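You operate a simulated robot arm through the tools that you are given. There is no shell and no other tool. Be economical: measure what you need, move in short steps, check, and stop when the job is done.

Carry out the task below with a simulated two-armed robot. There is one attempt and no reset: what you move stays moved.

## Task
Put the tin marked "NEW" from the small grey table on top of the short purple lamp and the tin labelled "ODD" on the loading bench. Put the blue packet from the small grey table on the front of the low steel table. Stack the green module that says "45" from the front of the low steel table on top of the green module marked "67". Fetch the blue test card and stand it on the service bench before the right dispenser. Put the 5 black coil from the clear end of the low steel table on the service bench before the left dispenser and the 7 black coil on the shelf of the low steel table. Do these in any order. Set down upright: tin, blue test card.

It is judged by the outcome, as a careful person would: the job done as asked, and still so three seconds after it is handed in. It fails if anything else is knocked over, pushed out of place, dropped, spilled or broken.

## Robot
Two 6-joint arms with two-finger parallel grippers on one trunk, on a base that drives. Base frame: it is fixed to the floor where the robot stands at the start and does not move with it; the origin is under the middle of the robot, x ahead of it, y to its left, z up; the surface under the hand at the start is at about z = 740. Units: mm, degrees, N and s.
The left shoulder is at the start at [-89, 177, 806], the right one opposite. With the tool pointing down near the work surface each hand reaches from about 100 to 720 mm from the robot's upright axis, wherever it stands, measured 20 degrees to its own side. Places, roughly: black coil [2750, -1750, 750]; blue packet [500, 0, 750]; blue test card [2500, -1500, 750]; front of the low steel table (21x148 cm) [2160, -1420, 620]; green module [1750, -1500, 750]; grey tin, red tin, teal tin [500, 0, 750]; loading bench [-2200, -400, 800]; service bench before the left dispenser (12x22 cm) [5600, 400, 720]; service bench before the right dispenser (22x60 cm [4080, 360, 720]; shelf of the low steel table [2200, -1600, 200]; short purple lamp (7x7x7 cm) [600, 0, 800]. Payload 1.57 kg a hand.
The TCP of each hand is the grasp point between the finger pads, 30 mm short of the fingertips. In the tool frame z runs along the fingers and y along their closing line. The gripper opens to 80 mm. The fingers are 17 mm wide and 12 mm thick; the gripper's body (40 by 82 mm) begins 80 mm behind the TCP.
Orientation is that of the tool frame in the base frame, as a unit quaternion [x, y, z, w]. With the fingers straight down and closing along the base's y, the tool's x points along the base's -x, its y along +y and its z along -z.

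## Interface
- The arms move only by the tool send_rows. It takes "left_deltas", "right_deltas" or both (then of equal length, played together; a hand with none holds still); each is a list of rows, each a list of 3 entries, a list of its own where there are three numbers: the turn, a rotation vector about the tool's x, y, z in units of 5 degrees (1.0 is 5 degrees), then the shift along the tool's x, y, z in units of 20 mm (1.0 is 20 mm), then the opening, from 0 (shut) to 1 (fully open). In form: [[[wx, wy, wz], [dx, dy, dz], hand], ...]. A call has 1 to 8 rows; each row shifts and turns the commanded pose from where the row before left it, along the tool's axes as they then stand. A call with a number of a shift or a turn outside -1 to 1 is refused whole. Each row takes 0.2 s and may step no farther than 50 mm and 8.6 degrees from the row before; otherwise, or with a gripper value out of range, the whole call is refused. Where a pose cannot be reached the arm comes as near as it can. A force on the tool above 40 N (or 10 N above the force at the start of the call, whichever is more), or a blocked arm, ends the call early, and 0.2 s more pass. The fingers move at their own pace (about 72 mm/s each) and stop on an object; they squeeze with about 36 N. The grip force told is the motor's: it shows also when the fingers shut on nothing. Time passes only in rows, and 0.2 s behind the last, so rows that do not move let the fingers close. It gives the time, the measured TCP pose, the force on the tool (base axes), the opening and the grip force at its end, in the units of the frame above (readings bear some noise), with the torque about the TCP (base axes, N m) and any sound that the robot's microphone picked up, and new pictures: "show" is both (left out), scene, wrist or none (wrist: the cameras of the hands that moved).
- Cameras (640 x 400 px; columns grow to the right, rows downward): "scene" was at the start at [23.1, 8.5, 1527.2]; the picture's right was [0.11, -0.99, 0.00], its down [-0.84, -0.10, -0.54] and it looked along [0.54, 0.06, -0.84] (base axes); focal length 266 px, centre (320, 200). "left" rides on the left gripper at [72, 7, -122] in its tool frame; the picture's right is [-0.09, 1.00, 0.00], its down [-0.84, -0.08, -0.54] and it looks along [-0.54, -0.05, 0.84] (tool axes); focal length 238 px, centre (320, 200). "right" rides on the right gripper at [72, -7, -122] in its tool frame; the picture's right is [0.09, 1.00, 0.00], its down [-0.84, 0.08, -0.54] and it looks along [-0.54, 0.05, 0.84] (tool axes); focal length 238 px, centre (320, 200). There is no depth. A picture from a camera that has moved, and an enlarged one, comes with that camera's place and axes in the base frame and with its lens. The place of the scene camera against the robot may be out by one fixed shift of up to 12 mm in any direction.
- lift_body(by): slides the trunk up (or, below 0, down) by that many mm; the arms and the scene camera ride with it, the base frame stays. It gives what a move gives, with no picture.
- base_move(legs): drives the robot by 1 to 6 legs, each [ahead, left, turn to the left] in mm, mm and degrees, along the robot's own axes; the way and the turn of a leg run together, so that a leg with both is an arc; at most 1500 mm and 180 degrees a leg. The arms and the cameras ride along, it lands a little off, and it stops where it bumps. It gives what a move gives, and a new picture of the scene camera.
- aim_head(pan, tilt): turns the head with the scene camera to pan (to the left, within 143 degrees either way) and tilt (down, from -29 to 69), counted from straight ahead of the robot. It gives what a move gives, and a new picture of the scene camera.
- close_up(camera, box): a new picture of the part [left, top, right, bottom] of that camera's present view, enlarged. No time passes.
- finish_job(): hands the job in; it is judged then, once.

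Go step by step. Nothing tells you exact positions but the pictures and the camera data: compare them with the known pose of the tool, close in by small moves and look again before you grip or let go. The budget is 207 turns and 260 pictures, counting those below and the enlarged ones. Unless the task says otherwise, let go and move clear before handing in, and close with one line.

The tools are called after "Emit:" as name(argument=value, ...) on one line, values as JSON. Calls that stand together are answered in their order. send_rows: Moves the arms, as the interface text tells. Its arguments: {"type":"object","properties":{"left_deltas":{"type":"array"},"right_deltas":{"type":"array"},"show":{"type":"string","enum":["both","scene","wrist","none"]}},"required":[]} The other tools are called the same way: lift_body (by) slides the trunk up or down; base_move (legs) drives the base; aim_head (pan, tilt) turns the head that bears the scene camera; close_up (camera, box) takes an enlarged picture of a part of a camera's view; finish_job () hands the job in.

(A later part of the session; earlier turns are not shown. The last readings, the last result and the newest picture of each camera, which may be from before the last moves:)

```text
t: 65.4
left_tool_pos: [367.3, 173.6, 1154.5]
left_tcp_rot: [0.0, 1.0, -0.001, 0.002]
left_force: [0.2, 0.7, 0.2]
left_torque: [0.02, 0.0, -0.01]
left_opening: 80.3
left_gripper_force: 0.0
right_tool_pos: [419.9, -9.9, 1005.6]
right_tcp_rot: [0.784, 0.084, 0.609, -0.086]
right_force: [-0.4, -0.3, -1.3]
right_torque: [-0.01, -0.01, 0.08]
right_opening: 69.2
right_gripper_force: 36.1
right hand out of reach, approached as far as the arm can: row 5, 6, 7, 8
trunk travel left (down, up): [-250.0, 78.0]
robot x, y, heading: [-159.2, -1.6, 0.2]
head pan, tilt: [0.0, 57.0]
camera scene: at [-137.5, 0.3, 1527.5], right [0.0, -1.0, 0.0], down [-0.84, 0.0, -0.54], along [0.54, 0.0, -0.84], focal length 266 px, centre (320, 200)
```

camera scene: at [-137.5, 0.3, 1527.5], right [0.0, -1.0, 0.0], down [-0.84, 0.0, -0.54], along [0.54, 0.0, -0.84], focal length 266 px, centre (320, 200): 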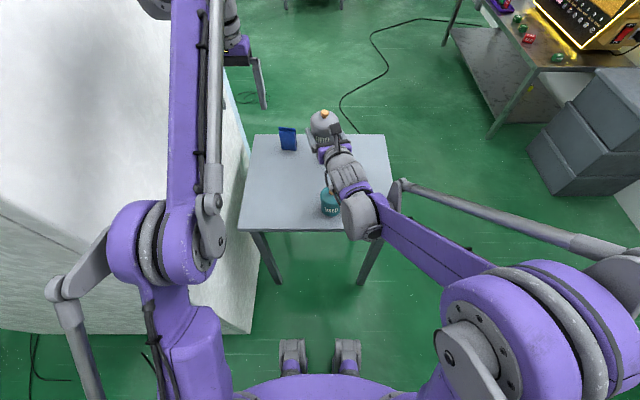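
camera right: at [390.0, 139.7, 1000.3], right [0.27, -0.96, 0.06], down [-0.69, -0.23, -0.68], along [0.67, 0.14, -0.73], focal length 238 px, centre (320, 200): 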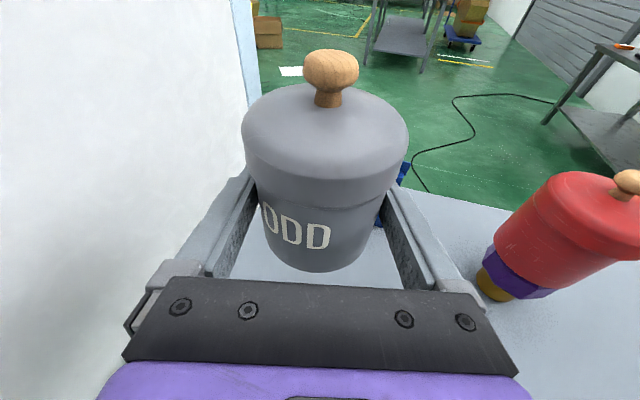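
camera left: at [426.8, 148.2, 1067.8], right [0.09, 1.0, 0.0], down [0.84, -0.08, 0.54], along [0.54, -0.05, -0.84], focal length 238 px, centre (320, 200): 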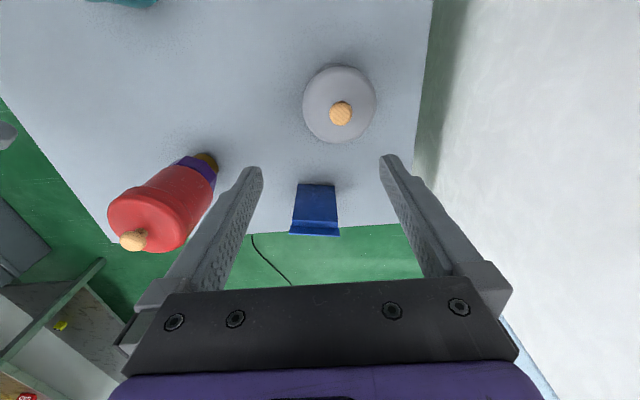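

ODD is parked high. I drive forward 170 mm so the left hand can reach the packet.

Emit:
base_move(legs=[[170, 0, 0]])

Emit:
close_up(camera="left", box=[160, 60, 480, 260])

```text
t: 66.9
left_tool_pos: [541.4, 171.2, 1154.7]
left_tcp_rot: [0.001, 1.0, -0.001, 0.0]
left_force: [0.5, -0.9, -0.5]
left_torque: [0.01, 0.02, 0.01]
left_opening: 80.2
left_gripper_force: 0.0
right_tool_pos: [593.5, -10.6, 1004.4]
right_tcp_rot: [0.784, 0.084, 0.609, -0.086]
right_force: [0.0, 0.3, -1.2]
right_torque: [-0.01, -0.04, 0.02]
right_opening: 69.0
right_gripper_force: 36.1
trunk travel left (down, up): [-250.0, 78.0]
robot x, y, heading: [8.5, -4.4, -0.3]
head pan, tilt: [0.0, 57.0]
camera scene: at [34.9, 0.4, 1527.4], right [0.0, -1.0, 0.0], down [-0.84, 0.0, -0.54], along [0.54, 0.0, -0.84], focal length 266 px, centre (320, 200)
```

scene: 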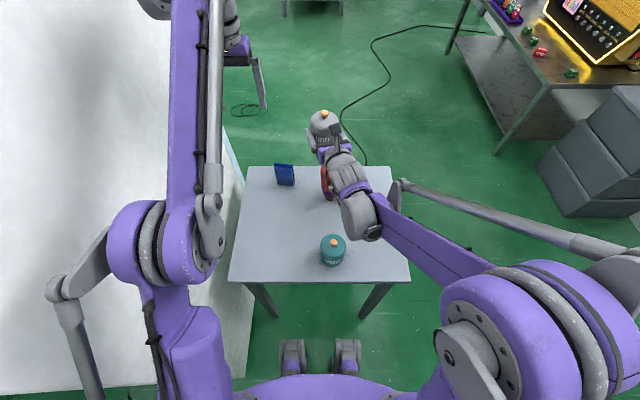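

```text
2.00 times, centred on (320, 160) of left
camera zoom: at [469.8, 178.9, 1276.9], right [0.09, 1.0, 0.0], down [0.84, -0.08, 0.54], along [0.54, -0.05, -0.84], focal length 477 px, centre (320, 280)
```

zoom: 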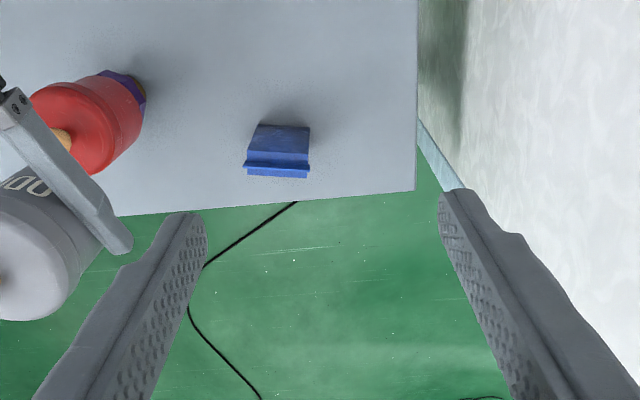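

Packet is at about (625,124), roughly 60 mm wide across y. I bring the left hand over it.

Emit:
send_rows(left_deltas=[[[0, 0, 0], [-0.525, -0.294, 1], 1], [[0, 0, 0], [-0.525, -0.294, 1], 1], [[0, 0, 0], [-0.525, -0.294, 1], 1], [[0, 0, 0], [-0.525, -0.294, 1], 1], [[0, 0, 0], [-0.525, -0.294, 1], 1], [[0, 0, 0], [-0.525, -0.294, 1], 1], [[0, 0, 0], [-0.525, -0.294, 1], 1], [[0, 0, 0], [-0.525, -0.294, 1], 1]], show="none")

Emit:
send_rows(left_deltas=[[[0, 0, 0], [0, 0, 1], 1], [[0, 0, 0], [0, 0, 1], 1], [[0, 0, 0], [0, 0, 1], 1], [[0, 0, 0], [0, 0, 1], 1]], show="wrist")

```text
t: 68.7
left_tool_pos: [625.1, 122.1, 995.8]
left_tcp_rot: [0.001, 1.0, -0.001, 0.001]
left_force: [0.2, -0.4, -1.0]
left_torque: [0.01, 0.02, 0.02]
left_opening: 79.9
left_gripper_force: 0.0
right_tool_pos: [591.5, -9.9, 1005.7]
right_tcp_rot: [0.784, 0.084, 0.609, -0.086]
right_force: [0.3, 0.3, -1.4]
right_torque: [-0.02, -0.01, 0.01]
right_opening: 69.0
right_gripper_force: 36.5
trunk travel left (down, up): [-250.0, 78.0]
robot x, y, heading: [9.3, 0.1, -0.1]
head pan, tilt: [0.0, 57.0]
```

```text
t: 69.7
left_tool_pos: [626.2, 124.9, 915.8]
left_tcp_rot: [0.0, 1.0, -0.001, 0.001]
left_force: [0.5, 0.0, 0.4]
left_torque: [-0.02, -0.01, 0.02]
left_opening: 80.0
left_gripper_force: 0.1
right_tool_pos: [592.9, -9.8, 1006.6]
right_tcp_rot: [0.784, 0.084, 0.609, -0.086]
right_force: [-0.5, -0.4, -0.7]
right_torque: [-0.04, 0.01, -0.05]
right_opening: 69.2
right_gripper_force: 36.3
trunk travel left (down, up): [-250.0, 78.0]
robot x, y, heading: [10.0, 3.2, -0.2]
head pan, tilt: [0.0, 57.0]
camera left: at [554.6, 132.5, 1037.5], right [0.09, 1.0, 0.0], down [0.84, -0.08, 0.54], along [0.54, -0.05, -0.84], focal length 238 px, centre (320, 200)
```

left: 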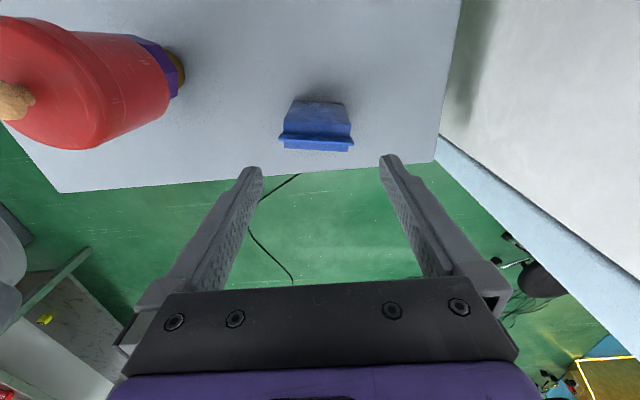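

The packet is turned about 8° clockwise; I match that and lower.

Emit:
send_rows(left_deltas=[[[0, 0, 0.85], [0, 0, 0.5], 1], [[0, 0, 0.85], [0, 0, 0.5], 1], [[0, 0, 0], [0, 0, 1], 1], [[0, 0, 0], [0, 0, 1], 1], [[0, 0, 0], [0, 0, 1], 1], [[0, 0, 0], [0, 0, 1], 1], [[0, 0, 0], [0, 0, 1], 1]], show="wrist")

```text
t: 71.3
left_tool_pos: [624.9, 123.3, 792.6]
left_tcp_rot: [0.076, 0.997, -0.001, 0.001]
left_force: [0.4, 0.2, -0.4]
left_torque: [-0.02, 0.01, 0.03]
left_opening: 79.9
left_gripper_force: 0.0
right_tool_pos: [592.8, -10.6, 1006.3]
right_tcp_rot: [0.784, 0.085, 0.609, -0.086]
right_force: [0.2, 0.0, -1.5]
right_torque: [0.01, -0.03, 0.01]
right_opening: 69.2
right_gripper_force: 35.7
trunk travel left (down, up): [-250.0, 78.0]
robot x, y, heading: [9.3, 1.7, -0.2]
head pan, tilt: [0.0, 57.0]
camera left: at [555.9, 141.5, 915.7], right [0.24, 0.97, 0.0], down [0.81, -0.2, 0.54], along [0.53, -0.13, -0.84], focal length 238 px, centre (320, 200)
```

left: 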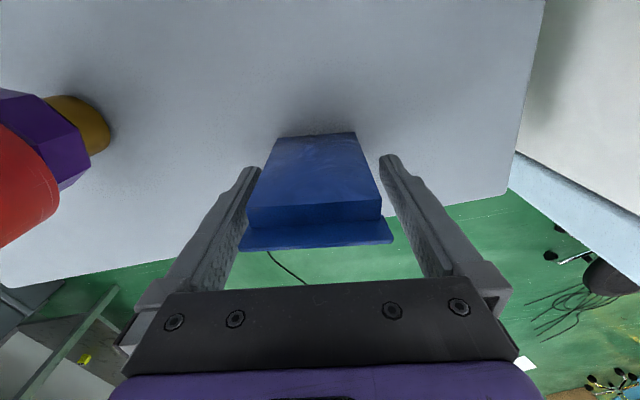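

The packet is between the fingers. I grip and lift.

Emit:
send_rows(left_deltas=[[[0, 0, 0], [0, 0, 0.1], 1], [[0, 0, 0], [0, 0, 0], 0], [[0, 0, 0], [0, 0, 0], 0], [[0, 0, 0], [0, 0, 0], 0], [[0, 0, 0], [0, 0, -0.4], 0], [[0, 0, 0], [0, 0, -1], 0], [[0, 0, 0], [0, 0, -1], 0], [[0, 0, 0], [0, 0, -1], 0]], show="wrist")

```text
t: 73.1
left_tool_pos: [625.7, 123.5, 861.0]
left_tcp_rot: [0.075, 0.997, 0.0, 0.003]
left_force: [-0.3, -0.8, -1.3]
left_torque: [0.0, -0.04, 0.0]
left_opening: 57.3
left_gripper_force: 35.9
right_tool_pos: [592.6, -10.2, 1006.2]
right_tcp_rot: [0.784, 0.085, 0.609, -0.086]
right_force: [-0.1, 0.4, -2.2]
right_torque: [-0.02, 0.0, -0.01]
right_opening: 68.7
right_gripper_force: 36.3
trunk travel left (down, up): [-250.0, 78.0]
robot x, y, heading: [12.3, 2.2, -0.1]
head pan, tilt: [0.0, 57.0]
camera left: at [556.1, 141.4, 983.6], right [0.24, 0.97, 0.0], down [0.81, -0.2, 0.54], along [0.53, -0.13, -0.84], focal length 238 px, centre (320, 200)
```

left: 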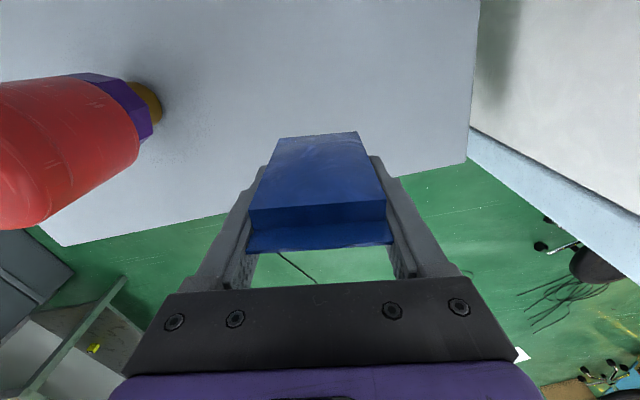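

Packet held (57 mm). I raise it and look behind to find the loading bench.

Emit:
send_rows(left_deltas=[[[0, 0, 0], [0.3, 0, -1], 0], [[0, 0, 0], [0.3, 0, -1], 0], [[0, 0, 0], [0.3, 0, -1], 0], [[0, 0, 0], [0.3, 0, -1], 0], [[0, 0, 0], [0.3, 0, -1], 0], [[0, 0, 0], [0.3, 0, -1], 0], [[0, 0, 0], [0.3, 0, -1], 0]], show="none")

Emit:
aim_head(pan=-140, tilt=22)

Emit:
aim_head(pan=140, tilt=22)

```text
t: 74.7
left_tool_pos: [583.0, 132.5, 1002.4]
left_tcp_rot: [0.076, 0.997, -0.001, 0.001]
left_force: [-0.3, -0.3, -1.7]
left_torque: [0.02, 0.01, 0.0]
left_opening: 57.6
left_gripper_force: 36.1
right_tool_pos: [593.1, -10.8, 1005.7]
right_tcp_rot: [0.784, 0.084, 0.609, -0.086]
right_force: [0.2, 1.1, -1.7]
right_torque: [-0.01, -0.01, 0.03]
right_opening: 69.1
right_gripper_force: 35.8
trunk travel left (down, up): [-250.0, 78.0]
robot x, y, heading: [8.1, -0.1, -0.1]
head pan, tilt: [0.0, 57.0]
```

```text
t: 76.9
left_tool_pos: [584.0, 131.7, 1001.4]
left_tcp_rot: [0.076, 0.997, 0.0, 0.001]
left_force: [0.2, 0.2, -0.6]
left_torque: [-0.02, -0.02, -0.01]
left_opening: 57.4
left_gripper_force: 36.5
right_tool_pos: [592.0, -10.4, 1005.7]
right_tcp_rot: [0.784, 0.086, 0.609, -0.087]
right_force: [0.0, 0.4, -1.3]
right_torque: [-0.01, 0.01, -0.02]
right_opening: 69.1
right_gripper_force: 36.1
trunk travel left (down, up): [-250.0, 78.0]
robot x, y, heading: [8.9, -1.2, -0.1]
head pan, tilt: [-140.0, 22.0]
camera scene: at [-106.5, -59.2, 1578.8], right [-0.64, 0.77, 0.0], down [0.29, 0.24, -0.93], along [-0.71, -0.6, -0.37], focal length 266 px, centre (320, 200)
```

scene: 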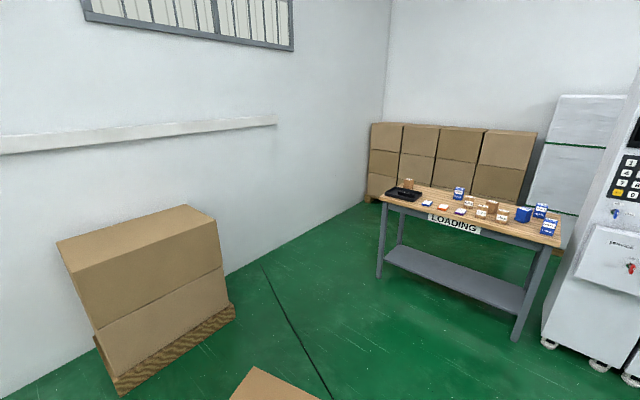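

```text
t: 80.8
left_tool_pos: [583.5, 132.4, 1001.1]
left_tcp_rot: [0.074, 0.997, -0.001, 0.001]
left_force: [0.3, 0.1, -0.9]
left_torque: [0.0, 0.02, 0.0]
left_opening: 57.7
left_gripper_force: 36.3
right_tool_pos: [593.0, -11.5, 1005.8]
right_tcp_rot: [0.784, 0.085, 0.609, -0.086]
right_force: [0.8, 0.1, -1.6]
right_torque: [0.03, 0.03, 0.01]
right_opening: 69.1
right_gripper_force: 36.4
trunk travel left (down, up): [-250.0, 78.0]
robot x, y, heading: [7.6, -2.3, -0.0]
head pan, tilt: [140.0, 22.0]
camera scene: at [-106.5, 60.2, 1578.8], right [0.64, 0.77, 0.0], down [0.29, -0.24, -0.93], along [-0.71, 0.6, -0.37], focal length 266 px, centre (320, 200)
```

scene: 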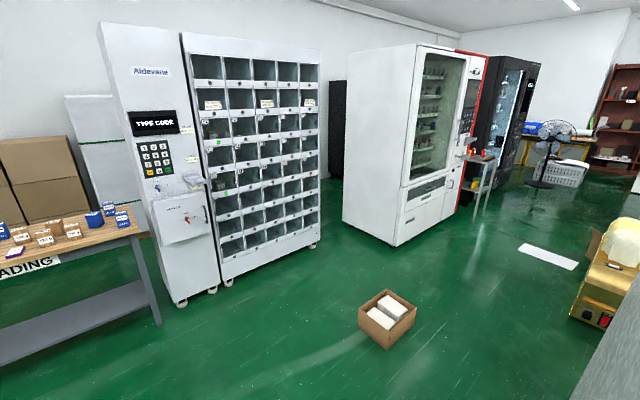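

The loading bench front edge lies near x=-1940, y from -960 to 140. I back up, turn around to the right, and look.

Emit:
base_move(legs=[[-700, 0, 0], [0, 0, -90], [0, 0, -90]])

Emit:
aim_head(pan=8, tilt=25)

```text
t: 92.2
left_tool_pos: [-1250.6, -111.9, 1000.6]
left_tcp_rot: [0.996, -0.087, -0.001, 0.0]
left_force: [-0.2, -0.4, -1.1]
left_torque: [0.0, 0.0, 0.0]
left_opening: 57.9
left_gripper_force: 35.4
right_tool_pos: [-1256.4, 29.3, 1005.1]
right_tcp_rot: [-0.074, 0.785, -0.078, -0.61]
right_force: [0.9, 0.4, -0.9]
right_torque: [-0.01, -0.01, 0.0]
right_opening: 69.0
right_gripper_force: 35.4
trunk travel left (down, up): [-250.0, 78.0]
robot x, y, heading: [-674.5, 3.5, 178.5]
head pan, tilt: [140.0, 22.0]
camera scene: at [-570.6, -58.7, 1578.8], right [-0.66, -0.75, 0.0], down [-0.28, 0.25, -0.93], along [0.69, -0.62, -0.37], focal length 266 px, centre (320, 200)
```

scene: 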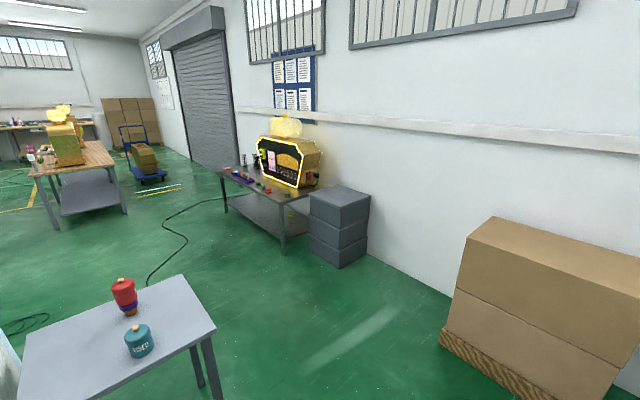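

```text
t: 94.4
left_tool_pos: [-1251.7, -113.3, 1002.4]
left_tcp_rot: [0.996, -0.087, -0.002, -0.001]
left_force: [1.2, 0.7, -1.0]
left_torque: [0.0, -0.01, 0.02]
left_opening: 57.6
left_gripper_force: 35.7
right_tool_pos: [-1256.7, 29.2, 1006.2]
right_tcp_rot: [-0.073, 0.785, -0.077, -0.61]
right_force: [0.2, -0.4, -1.8]
right_torque: [0.0, -0.01, -0.02]
right_opening: 68.9
right_gripper_force: 35.9
trunk travel left (down, up): [-250.0, 78.0]
robot x, y, heading: [-674.2, 3.0, 178.3]
head pan, tilt: [8.0, 25.0]
camera scene: at [-731.6, -7.5, 1574.0], right [-0.11, 0.99, 0.0], down [0.42, 0.05, -0.91], along [-0.9, -0.1, -0.42], focal length 266 px, centre (320, 200)
```

scene: 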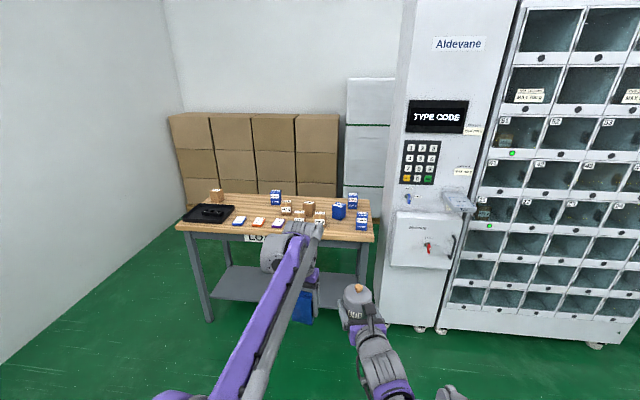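

The bench is ahead-left. I zoom in to find free space on it.

Emit:
close_up(camera="scene", box=[170, 175, 390, 255])

```text
2.91 times, centred on (280, 215) of scene
camera zoom: at [-731.6, -7.5, 1574.0], right [-0.11, 0.99, 0.0], down [0.42, 0.05, -0.91], along [-0.9, -0.1, -0.42], focal length 773 px, centre (436, 156)
```

zoom: 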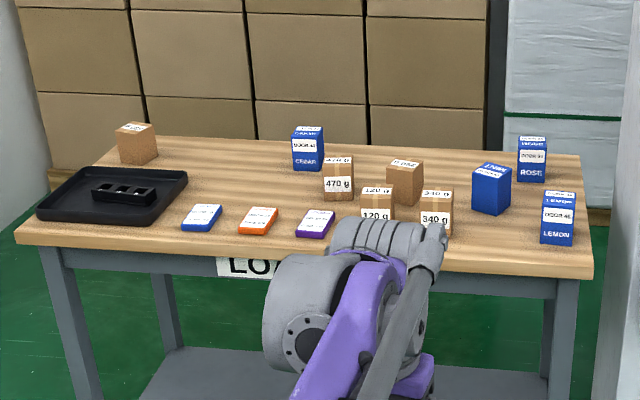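

Free spot: front of the bench between the "340 g" and "LEMON" boxes, about (-2000,-38). I drive most of the way and look down there.

Emit:
base_move(legs=[[0, 89, 0], [620, 0, 0]])

Emit:
aim_head(pan=-5, tilt=45)

Emit:
close_up(camera="right", box=[0, 0, 640, 400])

```text
t: 98.9
left_tool_pos: [-1870.3, -175.2, 1000.5]
left_tcp_rot: [0.996, -0.093, -0.001, 0.0]
left_force: [-0.5, 0.2, -1.1]
left_torque: [0.01, 0.0, -0.02]
left_opening: 57.3
left_gripper_force: 36.1
right_tool_pos: [-1874.8, -31.1, 1005.4]
right_tcp_rot: [-0.069, 0.785, -0.074, -0.611]
right_force: [0.8, -1.2, -2.0]
right_torque: [-0.01, -0.01, 0.0]
right_opening: 68.8
right_gripper_force: 36.5
trunk travel left (down, up): [-250.0, 78.0]
robot x, y, heading: [-1294.5, -62.4, 178.3]
head pan, tilt: [8.0, 25.0]
camera scene: at [-1350.5, -74.4, 1573.9], right [-0.1, 0.99, 0.0], down [0.42, 0.04, -0.91], along [-0.9, -0.09, -0.42], focal length 266 px, centre (320, 200)
```

scene: 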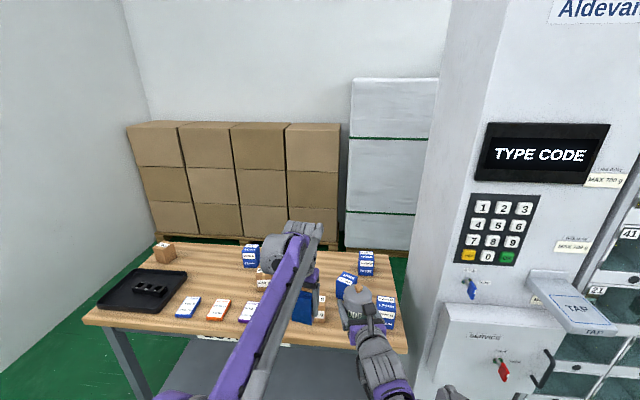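

```text
t: 99.7
left_tool_pos: [-1869.8, -175.1, 1002.4]
left_tcp_rot: [0.996, -0.092, -0.002, -0.001]
left_force: [-0.1, 0.0, -1.0]
left_torque: [0.02, 0.0, 0.01]
left_opening: 57.6
left_gripper_force: 35.4
right_tool_pos: [-1875.1, -31.1, 1005.2]
right_tcp_rot: [-0.069, 0.786, -0.074, -0.61]
right_force: [-0.6, -0.5, -0.3]
right_torque: [-0.01, -0.01, 0.01]
right_opening: 69.2
right_gripper_force: 36.3
trunk travel left (down, up): [-250.0, 78.0]
robot x, y, heading: [-1297.7, -63.0, 177.5]
head pan, tilt: [-5.0, 45.0]
camera scene: at [-1339.1, -55.0, 1543.4], right [0.12, 0.99, 0.0], down [0.7, -0.09, -0.71], along [-0.7, 0.09, -0.71], focal length 266 px, centre (320, 200)
```

scene: 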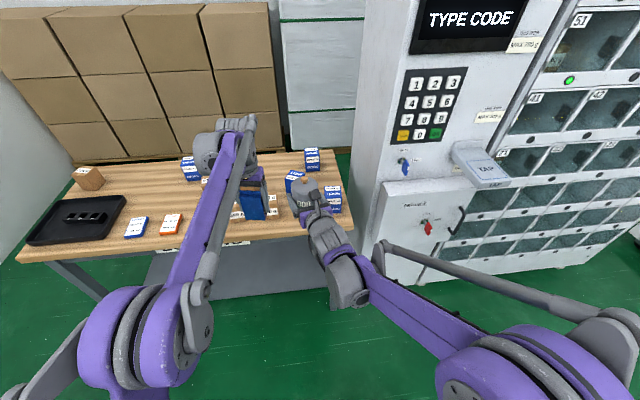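

```text
1.00 times, centred on (320, 200) of right (not enlarged: the box is as wide or as high as the picture)
camera zoom: at [-1774.7, -15.1, 1105.2], right [-0.22, 0.97, 0.06], down [0.7, 0.2, -0.68], along [-0.68, -0.11, -0.73], focal length 238 px, centre (320, 200)
```

zoom: 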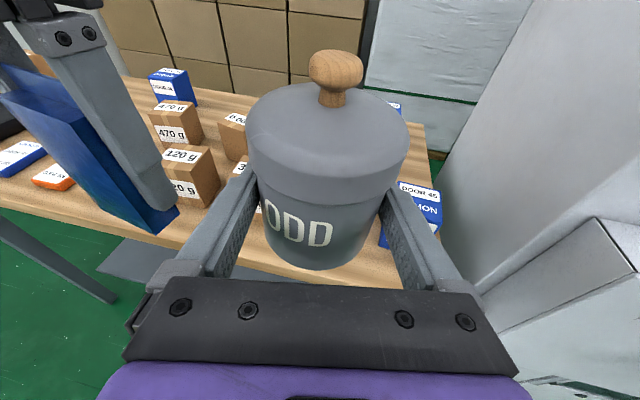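

Emit:
close_up(camera="scene", box=[220, 140, 364, 240])

Emit:
close_up(camera="left", box=[0, 0, 640, 400])

```text
4.00 times, centred on (292, 190) of scene
camera zoom: at [-1339.1, -55.0, 1543.4], right [0.12, 0.99, 0.0], down [0.7, -0.09, -0.71], along [-0.7, 0.09, -0.71], focal length 1063 px, centre (432, 240)
```

zoom: 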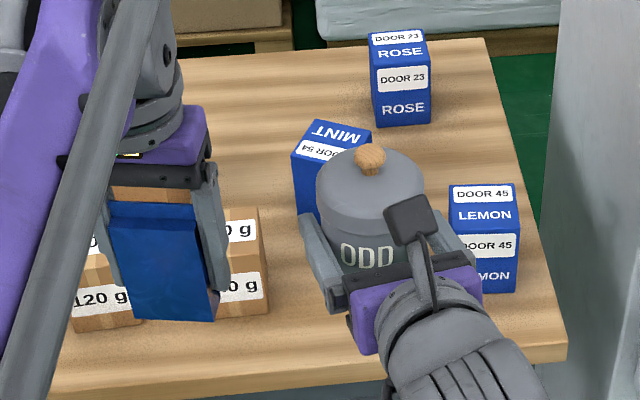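

```text
1.00 times, centred on (320, 200) of left (not enlarged: the box is as wide or as high as the picture)
camera zoom: at [-1799.6, -194.2, 1123.7], right [-0.28, -0.96, 0.0], down [-0.81, 0.23, 0.54], along [-0.52, 0.15, -0.84], focal length 238 px, centre (320, 200)
```

zoom: 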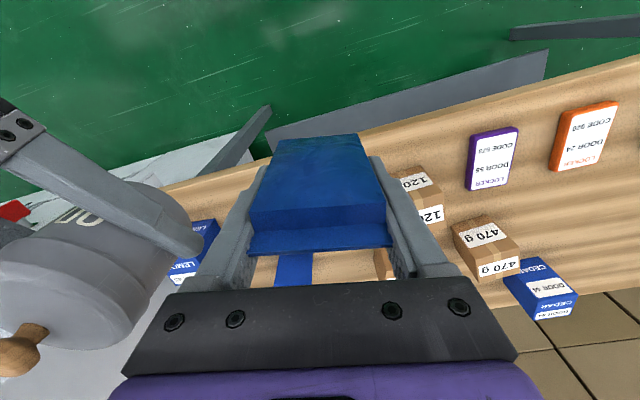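

The gap between boxes runs from y=-121 to 58. I drive 110 mm ahead so the tin is over (-1985,-31).

Emit:
base_move(legs=[[110, 5, 0]])

```text
t: 100.9
left_tool_pos: [-1979.3, -176.1, 1000.6]
left_tcp_rot: [0.996, -0.093, -0.001, 0.001]
left_force: [0.1, 0.3, -0.7]
left_torque: [-0.02, -0.04, -0.02]
left_opening: 57.5
left_gripper_force: 36.4
right_tool_pos: [-1983.8, -32.8, 1006.5]
right_tcp_rot: [-0.07, 0.786, -0.075, -0.61]
right_force: [-0.2, 1.4, -1.8]
right_torque: [-0.02, -0.02, -0.01]
right_opening: 68.9
right_gripper_force: 35.7
trunk travel left (down, up): [-250.0, 78.0]
robot x, y, heading: [-1401.0, -63.6, 177.9]
head pan, tilt: [-5.0, 45.0]
camera scene: at [-1448.6, -55.7, 1543.3], right [0.12, 0.99, 0.0], down [0.7, -0.09, -0.71], along [-0.7, 0.09, -0.71], focal length 266 px, centre (320, 200)
```

scene: 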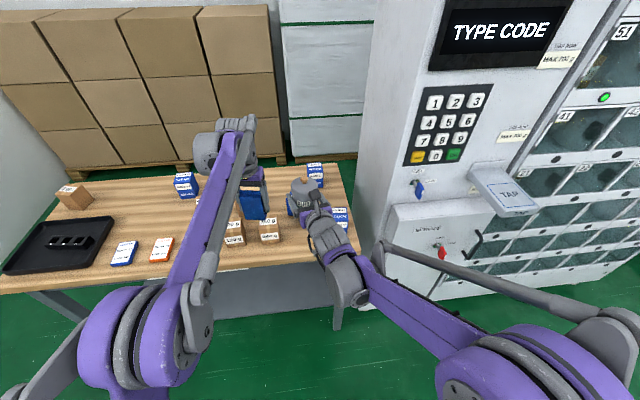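

Over the spot. I lower the tin 140 mm.

Emit:
send_rows(right_deltas=[[[0, 0, 0], [-0.969, 0.0325, 0.244], 0], [[0, 0, 0], [-0.969, 0.0325, 0.244], 0], [[0, 0, 0], [-0.969, 0.0325, 0.244], 0], [[0, 0, 0], [-0.969, 0.0325, 0.244], 0], [[0, 0, 0], [-0.969, 0.0325, 0.244], 0], [[0, 0, 0], [-0.969, 0.0325, 0.244], 0], [[0, 0, 0], [-0.969, 0.0325, 0.244], 0]], show="wrist")

Emit:
close_up(camera="scene", box=[220, 150, 380, 250])

```text
t: 102.5
left_tool_pos: [-1979.7, -176.7, 1001.5]
left_tcp_rot: [0.996, -0.094, -0.002, -0.001]
left_force: [-0.2, 0.1, -1.2]
left_torque: [-0.01, -0.04, 0.01]
left_opening: 57.8
left_gripper_force: 35.9
right_tool_pos: [-1983.3, -32.7, 865.0]
right_tcp_rot: [-0.067, 0.785, -0.071, -0.612]
right_force: [-0.3, 1.0, -0.8]
right_torque: [0.0, 0.0, 0.02]
right_opening: 69.0
right_gripper_force: 36.3
trunk travel left (down, up): [-250.0, 78.0]
robot x, y, heading: [-1398.8, -67.3, 178.0]
head pan, tilt: [-5.0, 45.0]
camera right: at [-1883.6, -16.8, 964.6], right [-0.21, 0.98, 0.06], down [0.7, 0.2, -0.68], along [-0.68, -0.1, -0.73], focal length 238 px, centre (320, 200)
```

right: 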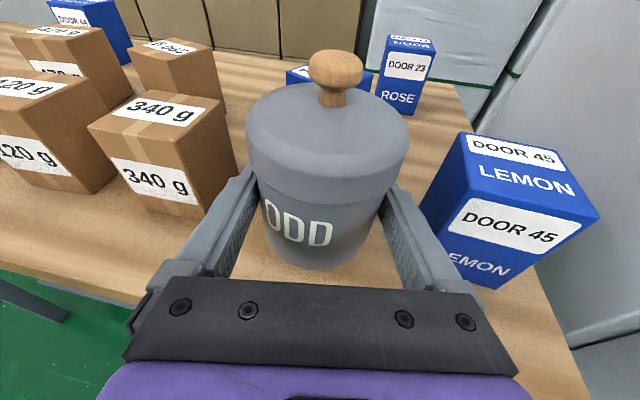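

```text
4.00 times, centred on (300, 200) of scene
camera zoom: at [-1448.8, -55.8, 1543.4], right [0.12, 0.99, 0.0], down [0.7, -0.09, -0.71], along [-0.7, 0.09, -0.71], focal length 1063 px, centre (400, 200)
```

zoom: 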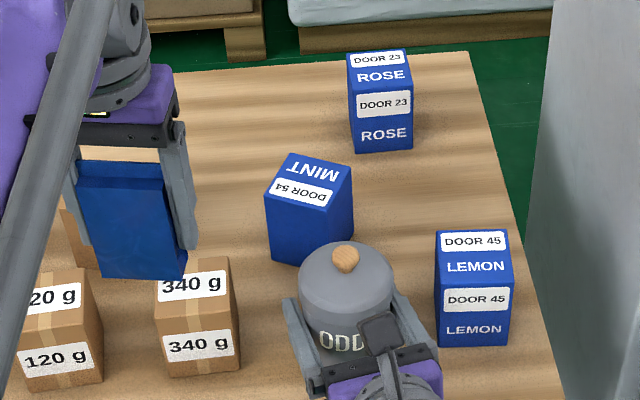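

Emit:
send_rows(right_deltas=[[[0, 0, 0], [-0.63, 0.022, 0.158], 0], [[0, 0, 0], [-0.63, 0.022, 0.158], 0], [[0, 0, 0], [-0.1, 0.0034, 0.025], 0], [[0, 0, 0], [-0.1, 0.0034, 0.025], 0], [[0, 0, 0], [-0.1, 0.0034, 0.025], 0]], show="none")

```text
t: 103.7
left_tool_pos: [-1978.5, -176.7, 1002.3]
left_tcp_rot: [0.996, -0.093, -0.002, 0.0]
left_force: [-0.5, -0.6, -0.6]
left_torque: [0.0, 0.0, -0.02]
left_opening: 57.7
left_gripper_force: 36.5
right_tool_pos: [-1983.5, -34.4, 833.3]
right_tcp_rot: [-0.067, 0.784, -0.071, -0.613]
right_force: [-2.1, 0.3, 4.4]
right_torque: [0.19, 0.04, 0.06]
right_opening: 68.7
right_gripper_force: 35.3
trunk travel left (down, up): [-250.0, 78.0]
robot x, y, heading: [-1401.9, -64.7, 177.8]
head pan, tilt: [-5.0, 45.0]
```

Touching the bench lightly. I open and look.

Emit:
send_rows(right_deltas=[[[0, 0, 0], [-0.03, 0, 0], 0], [[0, 0, 0], [0, 0, 0], 1], [[0, 0, 0], [0, 0, 0], 1]], show="wrist")

```text
t: 104.5
left_tool_pos: [-1979.5, -176.8, 1002.1]
left_tcp_rot: [0.996, -0.093, -0.002, 0.001]
left_force: [0.0, 0.6, -0.8]
left_torque: [0.03, 0.04, -0.03]
left_opening: 57.5
left_gripper_force: 36.0
right_tool_pos: [-1983.7, -33.8, 833.6]
right_tcp_rot: [-0.066, 0.785, -0.07, -0.612]
right_force: [-0.3, -0.2, -0.5]
right_torque: [-0.02, 0.03, -0.01]
right_opening: 79.9
right_gripper_force: 0.1
trunk travel left (down, up): [-250.0, 78.0]
robot x, y, heading: [-1403.7, -63.0, 177.9]
head pan, tilt: [-5.0, 45.0]
camera right: at [-1883.7, -18.1, 931.8], right [-0.21, 0.98, 0.06], down [0.7, 0.2, -0.68], along [-0.68, -0.1, -0.73], focal length 238 px, centre (320, 200)
```

right: 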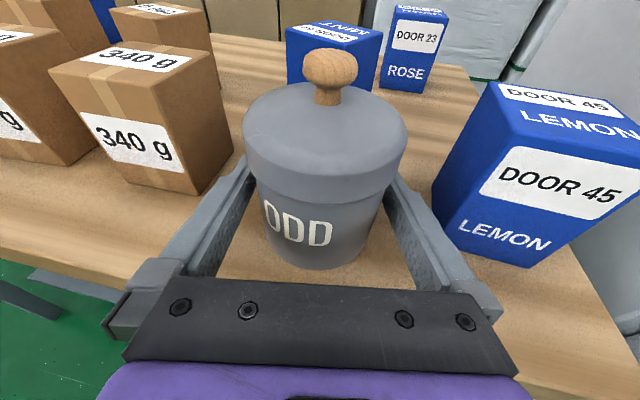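

It stands free. I withdraw the hand straight back.

Emit:
send_rows(right_deltas=[[[0, 0, 0], [0, 0, -0.6], 1], [[0, 0, 0], [0, 0, -1], 1], [[0, 0, 0], [0, 0, -1], 1], [[0, 0, 0], [0, 0, -1], 1], [[0, 0, 0], [0, 0, -1], 1], [[0, 0, 0], [0, 0, -0.9], 1]], show="wrist")

```text
t: 105.9
left_tool_pos: [-1977.9, -176.8, 1002.3]
left_tcp_rot: [0.996, -0.093, -0.002, 0.0]
left_force: [0.7, 0.1, -0.8]
left_torque: [-0.01, 0.03, -0.06]
left_opening: 57.8
left_gripper_force: 35.8
right_tool_pos: [-1878.8, -11.4, 860.7]
right_tcp_rot: [-0.069, 0.785, -0.073, -0.611]
right_force: [0.2, -0.2, -0.5]
right_torque: [0.0, 0.03, -0.02]
right_opening: 80.0
right_gripper_force: 0.1
trunk travel left (down, up): [-250.0, 78.0]
robot x, y, heading: [-1402.3, -64.8, 177.8]
head pan, tilt: [-5.0, 45.0]
camera right: at [-1779.1, 4.7, 959.8], right [-0.22, 0.97, 0.06], down [0.7, 0.2, -0.68], along [-0.68, -0.11, -0.73], focal length 238 px, centre (320, 200)
```

right: 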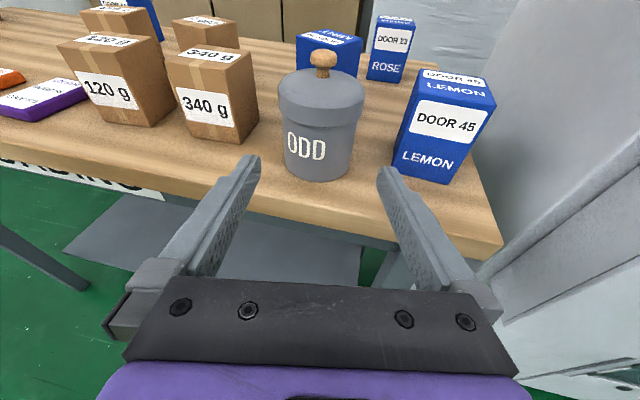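

ODD is on the bench. I back away, turn round to face +x, and drive to x≈-350.

Emit:
base_move(legs=[[-320, 0, 0], [0, 0, 91], [0, 0, 91], [730, 0, 0]])

Emit:
aim_head(pan=-35, tilt=35)

```text
t: 119.3
left_tool_pos: [228.3, 26.1, 1002.0]
left_tcp_rot: [0.085, 0.996, 0.0, 0.0]
left_force: [0.0, -1.0, -1.4]
left_torque: [0.03, -0.02, 0.01]
left_opening: 57.6
left_gripper_force: 36.6
right_tool_pos: [130.1, -138.6, 859.6]
right_tcp_rot: [0.785, 0.075, 0.61, -0.077]
right_force: [-0.1, -0.1, 0.1]
right_torque: [0.01, 0.03, 0.01]
right_opening: 79.9
right_gripper_force: 0.1
trunk travel left (down, up): [-250.0, 78.0]
robot x, y, heading: [-349.6, -91.7, -1.1]
head pan, tilt: [-5.0, 45.0]
camera scene: at [-312.8, -101.2, 1543.4], right [-0.11, -0.99, 0.0], down [-0.7, 0.08, -0.71], along [0.7, -0.08, -0.71], focal length 266 px, centre (320, 200)
```

scene: 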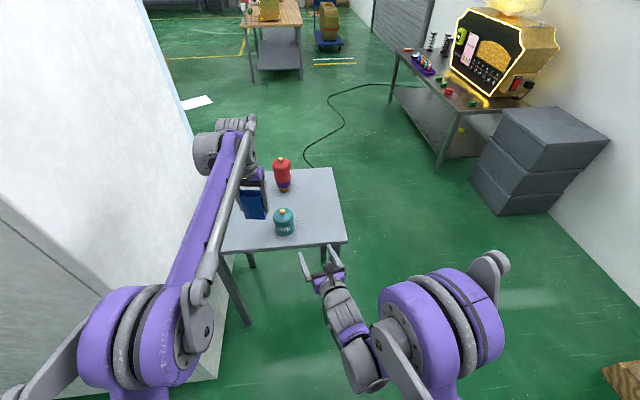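

```text
t: 120.3
left_tool_pos: [227.0, 26.8, 1001.3]
left_tcp_rot: [0.085, 0.996, -0.001, 0.002]
left_force: [-0.7, 0.8, -1.0]
left_torque: [0.01, 0.03, 0.0]
left_opening: 57.4
left_gripper_force: 36.2
right_tool_pos: [129.6, -139.4, 860.7]
right_tcp_rot: [0.785, 0.075, 0.61, -0.077]
right_force: [-0.2, -1.1, 0.7]
right_torque: [0.01, -0.01, -0.02]
right_opening: 79.8
right_gripper_force: 0.0
trunk travel left (down, up): [-250.0, 78.0]
robot x, y, heading: [-347.7, -96.1, -1.0]
head pan, tilt: [-35.0, 35.0]
camera scene: at [-322.7, -144.4, 1558.2], right [-0.59, -0.81, 0.0], down [-0.46, 0.34, -0.82], along [0.66, -0.48, -0.57], focal length 266 px, centre (320, 200)
```

scene: 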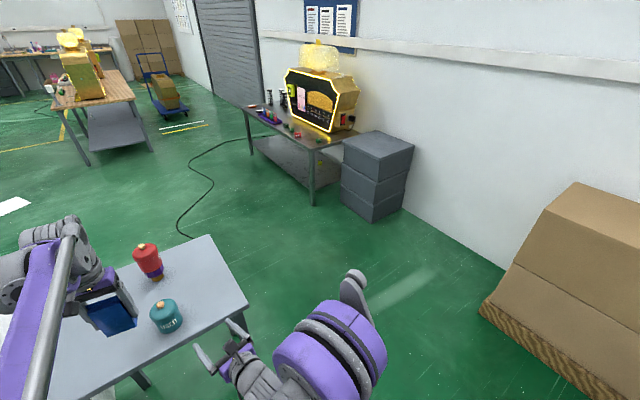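

The low steel table spans x≈1440–2900 with its front edge near y=-1310. I zoom in on it.

Emit:
close_up(camera="scene", box=[230, 70, 370, 160])

Emit:
base_move(legs=[[340, -740, 0], [1250, 0, 0]])

Emit:
aim_head(pan=-55, tilt=40)

```text
4.44 times, centred on (300, 115) of scene
camera zoom: at [-322.7, -144.4, 1558.2], right [-0.59, -0.81, 0.0], down [-0.46, 0.34, -0.82], along [0.66, -0.48, -0.57], focal length 1181 px, centre (409, 578)
```

zoom: 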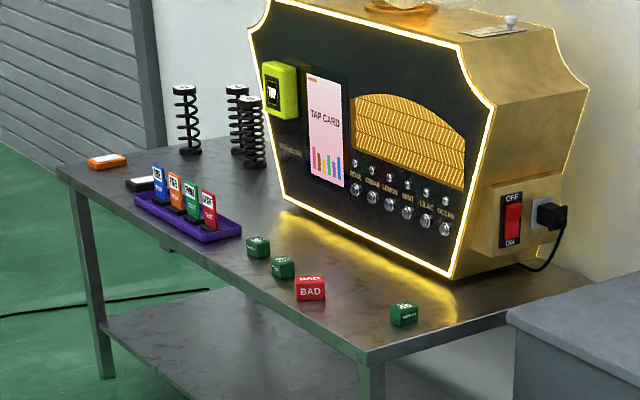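

```text
t: 133.2
left_tool_pos: [1822.4, -713.5, 1001.6]
left_tcp_rot: [0.077, 0.997, -0.001, 0.0]
left_force: [0.8, -0.1, -1.2]
left_torque: [0.02, -0.02, 0.01]
left_opening: 57.6
left_gripper_force: 36.2
right_tool_pos: [1729.2, -881.1, 860.6]
right_tcp_rot: [0.784, 0.08, 0.61, -0.081]
right_force: [-0.8, -0.8, 0.3]
right_torque: [-0.02, -0.01, -0.03]
right_opening: 79.9
right_gripper_force: 0.0
trunk travel left (down, up): [-250.0, 78.0]
robot x, y, heading: [1248.5, -842.5, -0.3]
head pan, tilt: [-35.0, 35.0]
camera scene: at [1275.6, -893.4, 1558.2], right [-0.58, -0.82, 0.0], down [-0.47, 0.33, -0.82], along [0.67, -0.47, -0.57], focal length 266 px, centre (320, 200)
```

scene: 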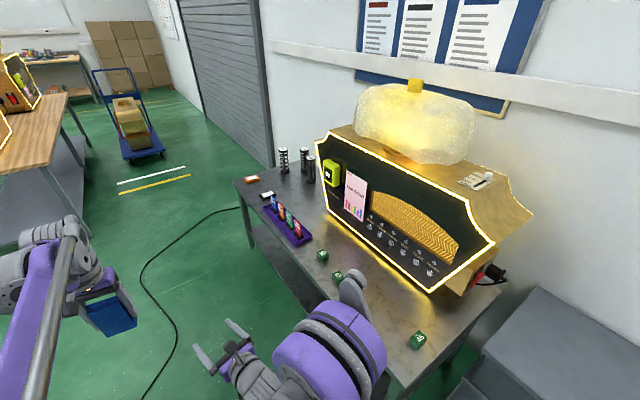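

```text
t: 134.0
left_tool_pos: [1821.7, -714.8, 1002.4]
left_tcp_rot: [0.076, 0.997, -0.002, 0.001]
left_force: [-0.5, -0.7, 0.0]
left_torque: [0.0, 0.01, -0.01]
left_opening: 57.5
left_gripper_force: 35.9
right_tool_pos: [1728.4, -881.1, 860.2]
right_tcp_rot: [0.784, 0.08, 0.61, -0.082]
right_force: [0.4, -0.2, 0.3]
right_torque: [0.0, -0.04, 0.01]
right_opening: 79.9
right_gripper_force: 0.0
trunk travel left (down, up): [-250.0, 78.0]
robot x, y, heading: [1251.5, -844.7, -0.2]
head pan, tilt: [-55.0, 40.0]
camera scene: at [1251.9, -912.4, 1550.7], right [-0.82, -0.57, 0.0], down [-0.37, 0.53, -0.77], along [0.44, -0.63, -0.64], focal length 266 px, centre (320, 200)
```

scene: 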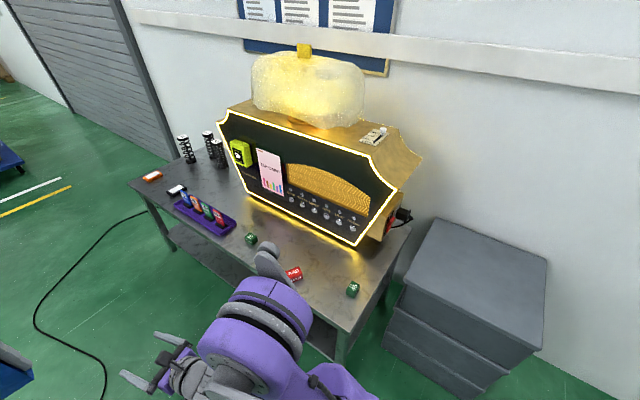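

Table layout seen: green modules and a red one near the near end, the card tray in the middle, three coils at the far end. I move along the table, stay back, and turn to face it.

Emit:
base_move(legs=[[700, 180, 0], [0, 0, -90]])

Emit:
aim_head(pan=0, tilt=38)

```text
t: 141.6
left_tool_pos: [2101.1, -1223.8, 1001.3]
left_tcp_rot: [0.741, 0.671, -0.002, 0.0]
left_force: [0.4, 0.3, -1.0]
left_torque: [-0.02, -0.01, 0.02]
left_opening: 57.4
left_gripper_force: 36.2
right_tool_pos: [1928.7, -1138.3, 859.3]
right_tcp_rot: [0.624, -0.481, 0.499, 0.361]
right_force: [0.2, -0.1, -0.3]
right_torque: [0.01, 0.0, 0.03]
right_opening: 80.0
right_gripper_force: 0.0
trunk travel left (down, up): [-250.0, 78.0]
robot x, y, heading: [1937.7, -658.1, -86.8]
head pan, tilt: [-55.0, 40.0]
camera scene: at [1865.2, -669.1, 1550.6], right [-0.61, 0.79, 0.0], down [0.51, 0.39, -0.77], along [-0.6, -0.47, -0.64], focal length 266 px, centre (320, 200)
```

scene: 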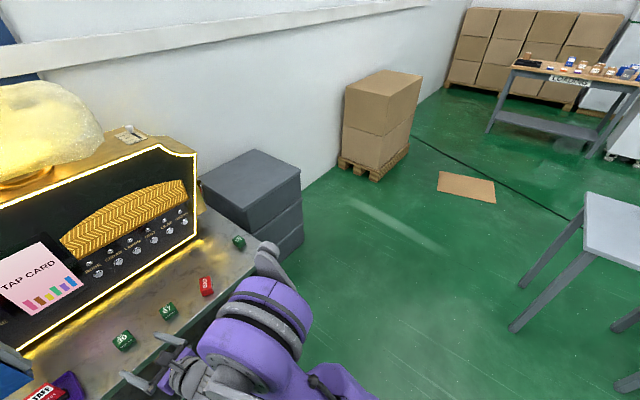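

```text
t: 142.9
left_tool_pos: [2100.1, -1223.0, 1001.8]
left_tcp_rot: [0.742, 0.671, -0.001, 0.001]
left_force: [0.7, -0.7, -0.7]
left_torque: [-0.01, 0.0, -0.02]
left_opening: 57.5
left_gripper_force: 36.5
right_tool_pos: [1927.8, -1137.4, 861.2]
right_tcp_rot: [0.625, -0.481, 0.499, 0.36]
right_force: [-0.7, 0.9, -1.6]
right_torque: [-0.01, -0.02, 0.02]
right_opening: 80.0
right_gripper_force: 0.0
trunk travel left (down, up): [-250.0, 78.0]
robot x, y, heading: [1943.0, -657.3, -87.0]
head pan, tilt: [0.0, 38.0]
camera scene: at [1936.5, -703.1, 1553.6], right [-1.0, -0.05, 0.0], down [-0.03, 0.61, -0.79], along [0.04, -0.79, -0.62], focal length 266 px, centre (320, 200)
```

scene: 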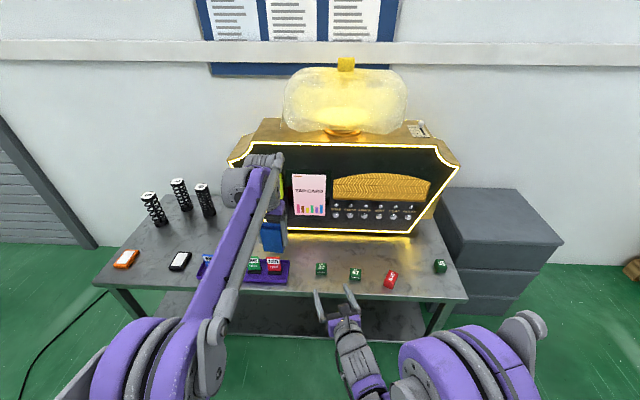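

Now I read the numbers on coils and modules.

Emit:
close_up(camera="scene", box=[100, 165, 220, 275])

Emit:
close_up(camera="scene", box=[190, 240, 330, 300])

Emit:
close_up(camera="scene", box=[300, 245, 460, 300])

```text
3.64 times, centred on (160, 220) of scene
camera zoom: at [1936.5, -703.1, 1553.6], right [-1.0, -0.05, 0.0], down [-0.03, 0.61, -0.79], along [0.04, -0.79, -0.62], focal length 966 px, centre (902, 127)
```

zoom: 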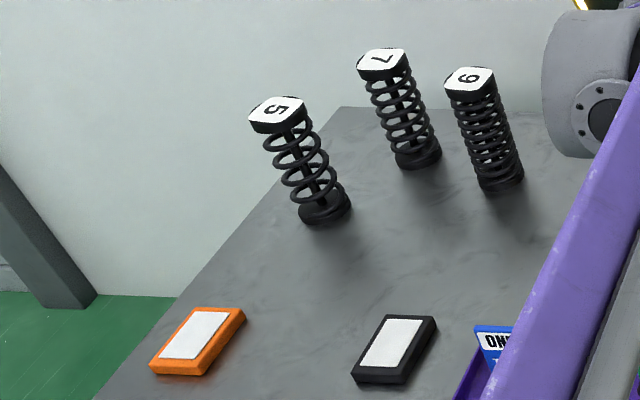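

```text
4.57 times, centred on (260, 270) of scene
camera zoom: at [1936.5, -703.1, 1553.6], right [-1.0, -0.05, 0.0], down [-0.03, 0.61, -0.79], along [0.04, -0.79, -0.62], focal length 1215 px, centre (594, -120)
```

zoom: 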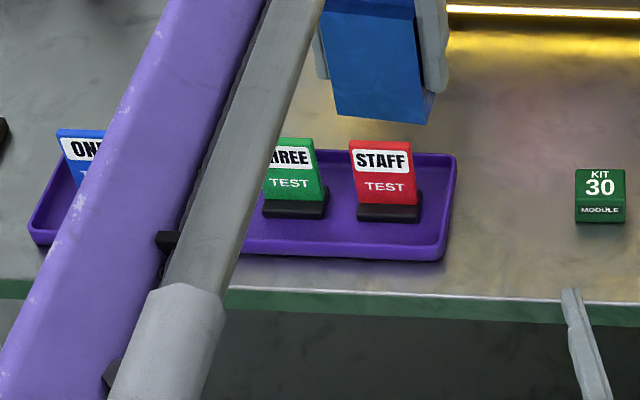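

```text
4.00 times, centred on (380, 272) of scene
camera zoom: at [1936.5, -703.1, 1553.6], right [-1.0, -0.05, 0.0], down [-0.03, 0.61, -0.79], along [0.04, -0.79, -0.62], focal length 1063 px, centre (80, -90)
```

zoom: 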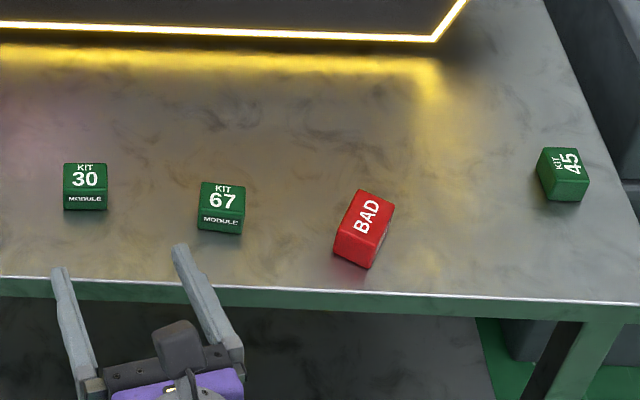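

Read: coils 5 (≈2799,-1657), 7 (≈2718,-1777), 9; modules 30, 67 (≈1827,-1375), 45 (≈1470,-1435), red BAD; table top z≈620. I'll place the packet at the free spot between BAD and 45, so I lower the trunk and drive there.

Emit:
lift_body(by=-110)

Emit:
base_move(legs=[[0, -333, -3], [170, 0, 0]])

Emit:
aim_head(pan=0, tilt=52)

```text
t: 144.3
left_tool_pos: [2100.7, -1223.0, 891.4]
left_tcp_rot: [0.741, 0.671, -0.002, 0.001]
left_force: [-0.6, -0.3, -1.2]
left_torque: [-0.03, 0.02, -0.01]
left_opening: 57.6
left_gripper_force: 36.5
right_tool_pos: [1927.0, -1137.7, 750.8]
right_tcp_rot: [0.625, -0.48, 0.5, 0.36]
right_force: [0.2, 0.2, -0.8]
right_torque: [-0.02, 0.01, 0.0]
right_opening: 79.9
right_gripper_force: 0.1
trunk travel left (down, up): [-140.0, 188.0]
robot x, y, heading: [1939.8, -657.6, -87.0]
head pan, tilt: [0.0, 38.0]
```

```text
t: 148.9
left_tool_pos: [1736.5, -1412.2, 891.3]
left_tcp_rot: [0.758, 0.652, -0.002, 0.0]
left_force: [-0.1, -1.2, -1.3]
left_torque: [0.01, 0.0, -0.01]
left_opening: 57.7
left_gripper_force: 35.8
right_tool_pos: [1567.5, -1318.6, 749.8]
right_tcp_rot: [0.612, -0.497, 0.489, 0.372]
right_force: [-0.7, 0.2, -0.8]
right_torque: [0.01, -0.02, -0.01]
right_opening: 80.1
right_gripper_force: 0.1
trunk travel left (down, up): [-140.0, 188.0]
robot x, y, heading: [1605.8, -836.8, -90.3]
head pan, tilt: [0.0, 38.0]
camera scene: at [1598.8, -894.5, 1445.3], right [-1.0, 0.0, 0.0], down [0.0, 0.62, -0.79], along [0.0, -0.79, -0.62], focal length 266 px, centre (320, 200)
```

scene: 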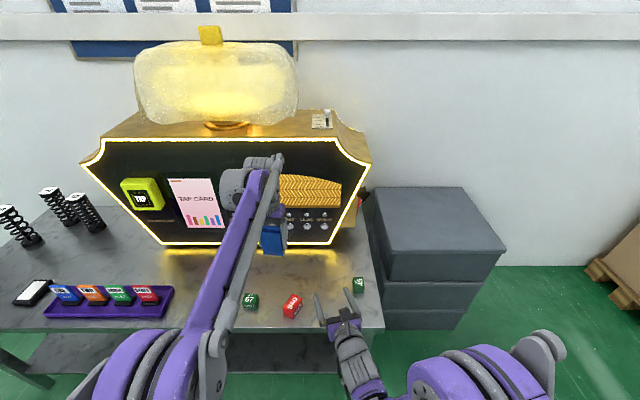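

```text
t: 149.7
left_tool_pos: [1736.6, -1411.7, 891.5]
left_tcp_rot: [0.759, 0.652, -0.002, 0.0]
left_force: [0.1, -0.9, -0.5]
left_torque: [-0.01, 0.01, -0.02]
left_opening: 57.4
left_gripper_force: 36.0
right_tool_pos: [1568.3, -1317.4, 751.2]
right_tcp_rot: [0.612, -0.497, 0.49, 0.373]
right_force: [-0.5, -0.2, 0.6]
right_torque: [0.0, 0.0, -0.01]
right_opening: 79.6
right_gripper_force: 0.1
trunk travel left (down, up): [-140.0, 188.0]
robot x, y, heading: [1604.4, -834.6, -89.8]
head pan, tilt: [0.0, 52.0]
camera scene: at [1598.8, -882.3, 1425.6], right [-1.0, 0.0, 0.0], down [0.0, 0.79, -0.62], along [0.0, -0.62, -0.79], focal length 266 px, centre (320, 200)
```

scene: 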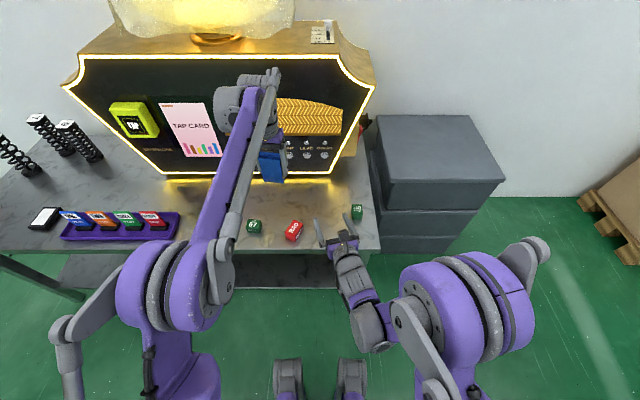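

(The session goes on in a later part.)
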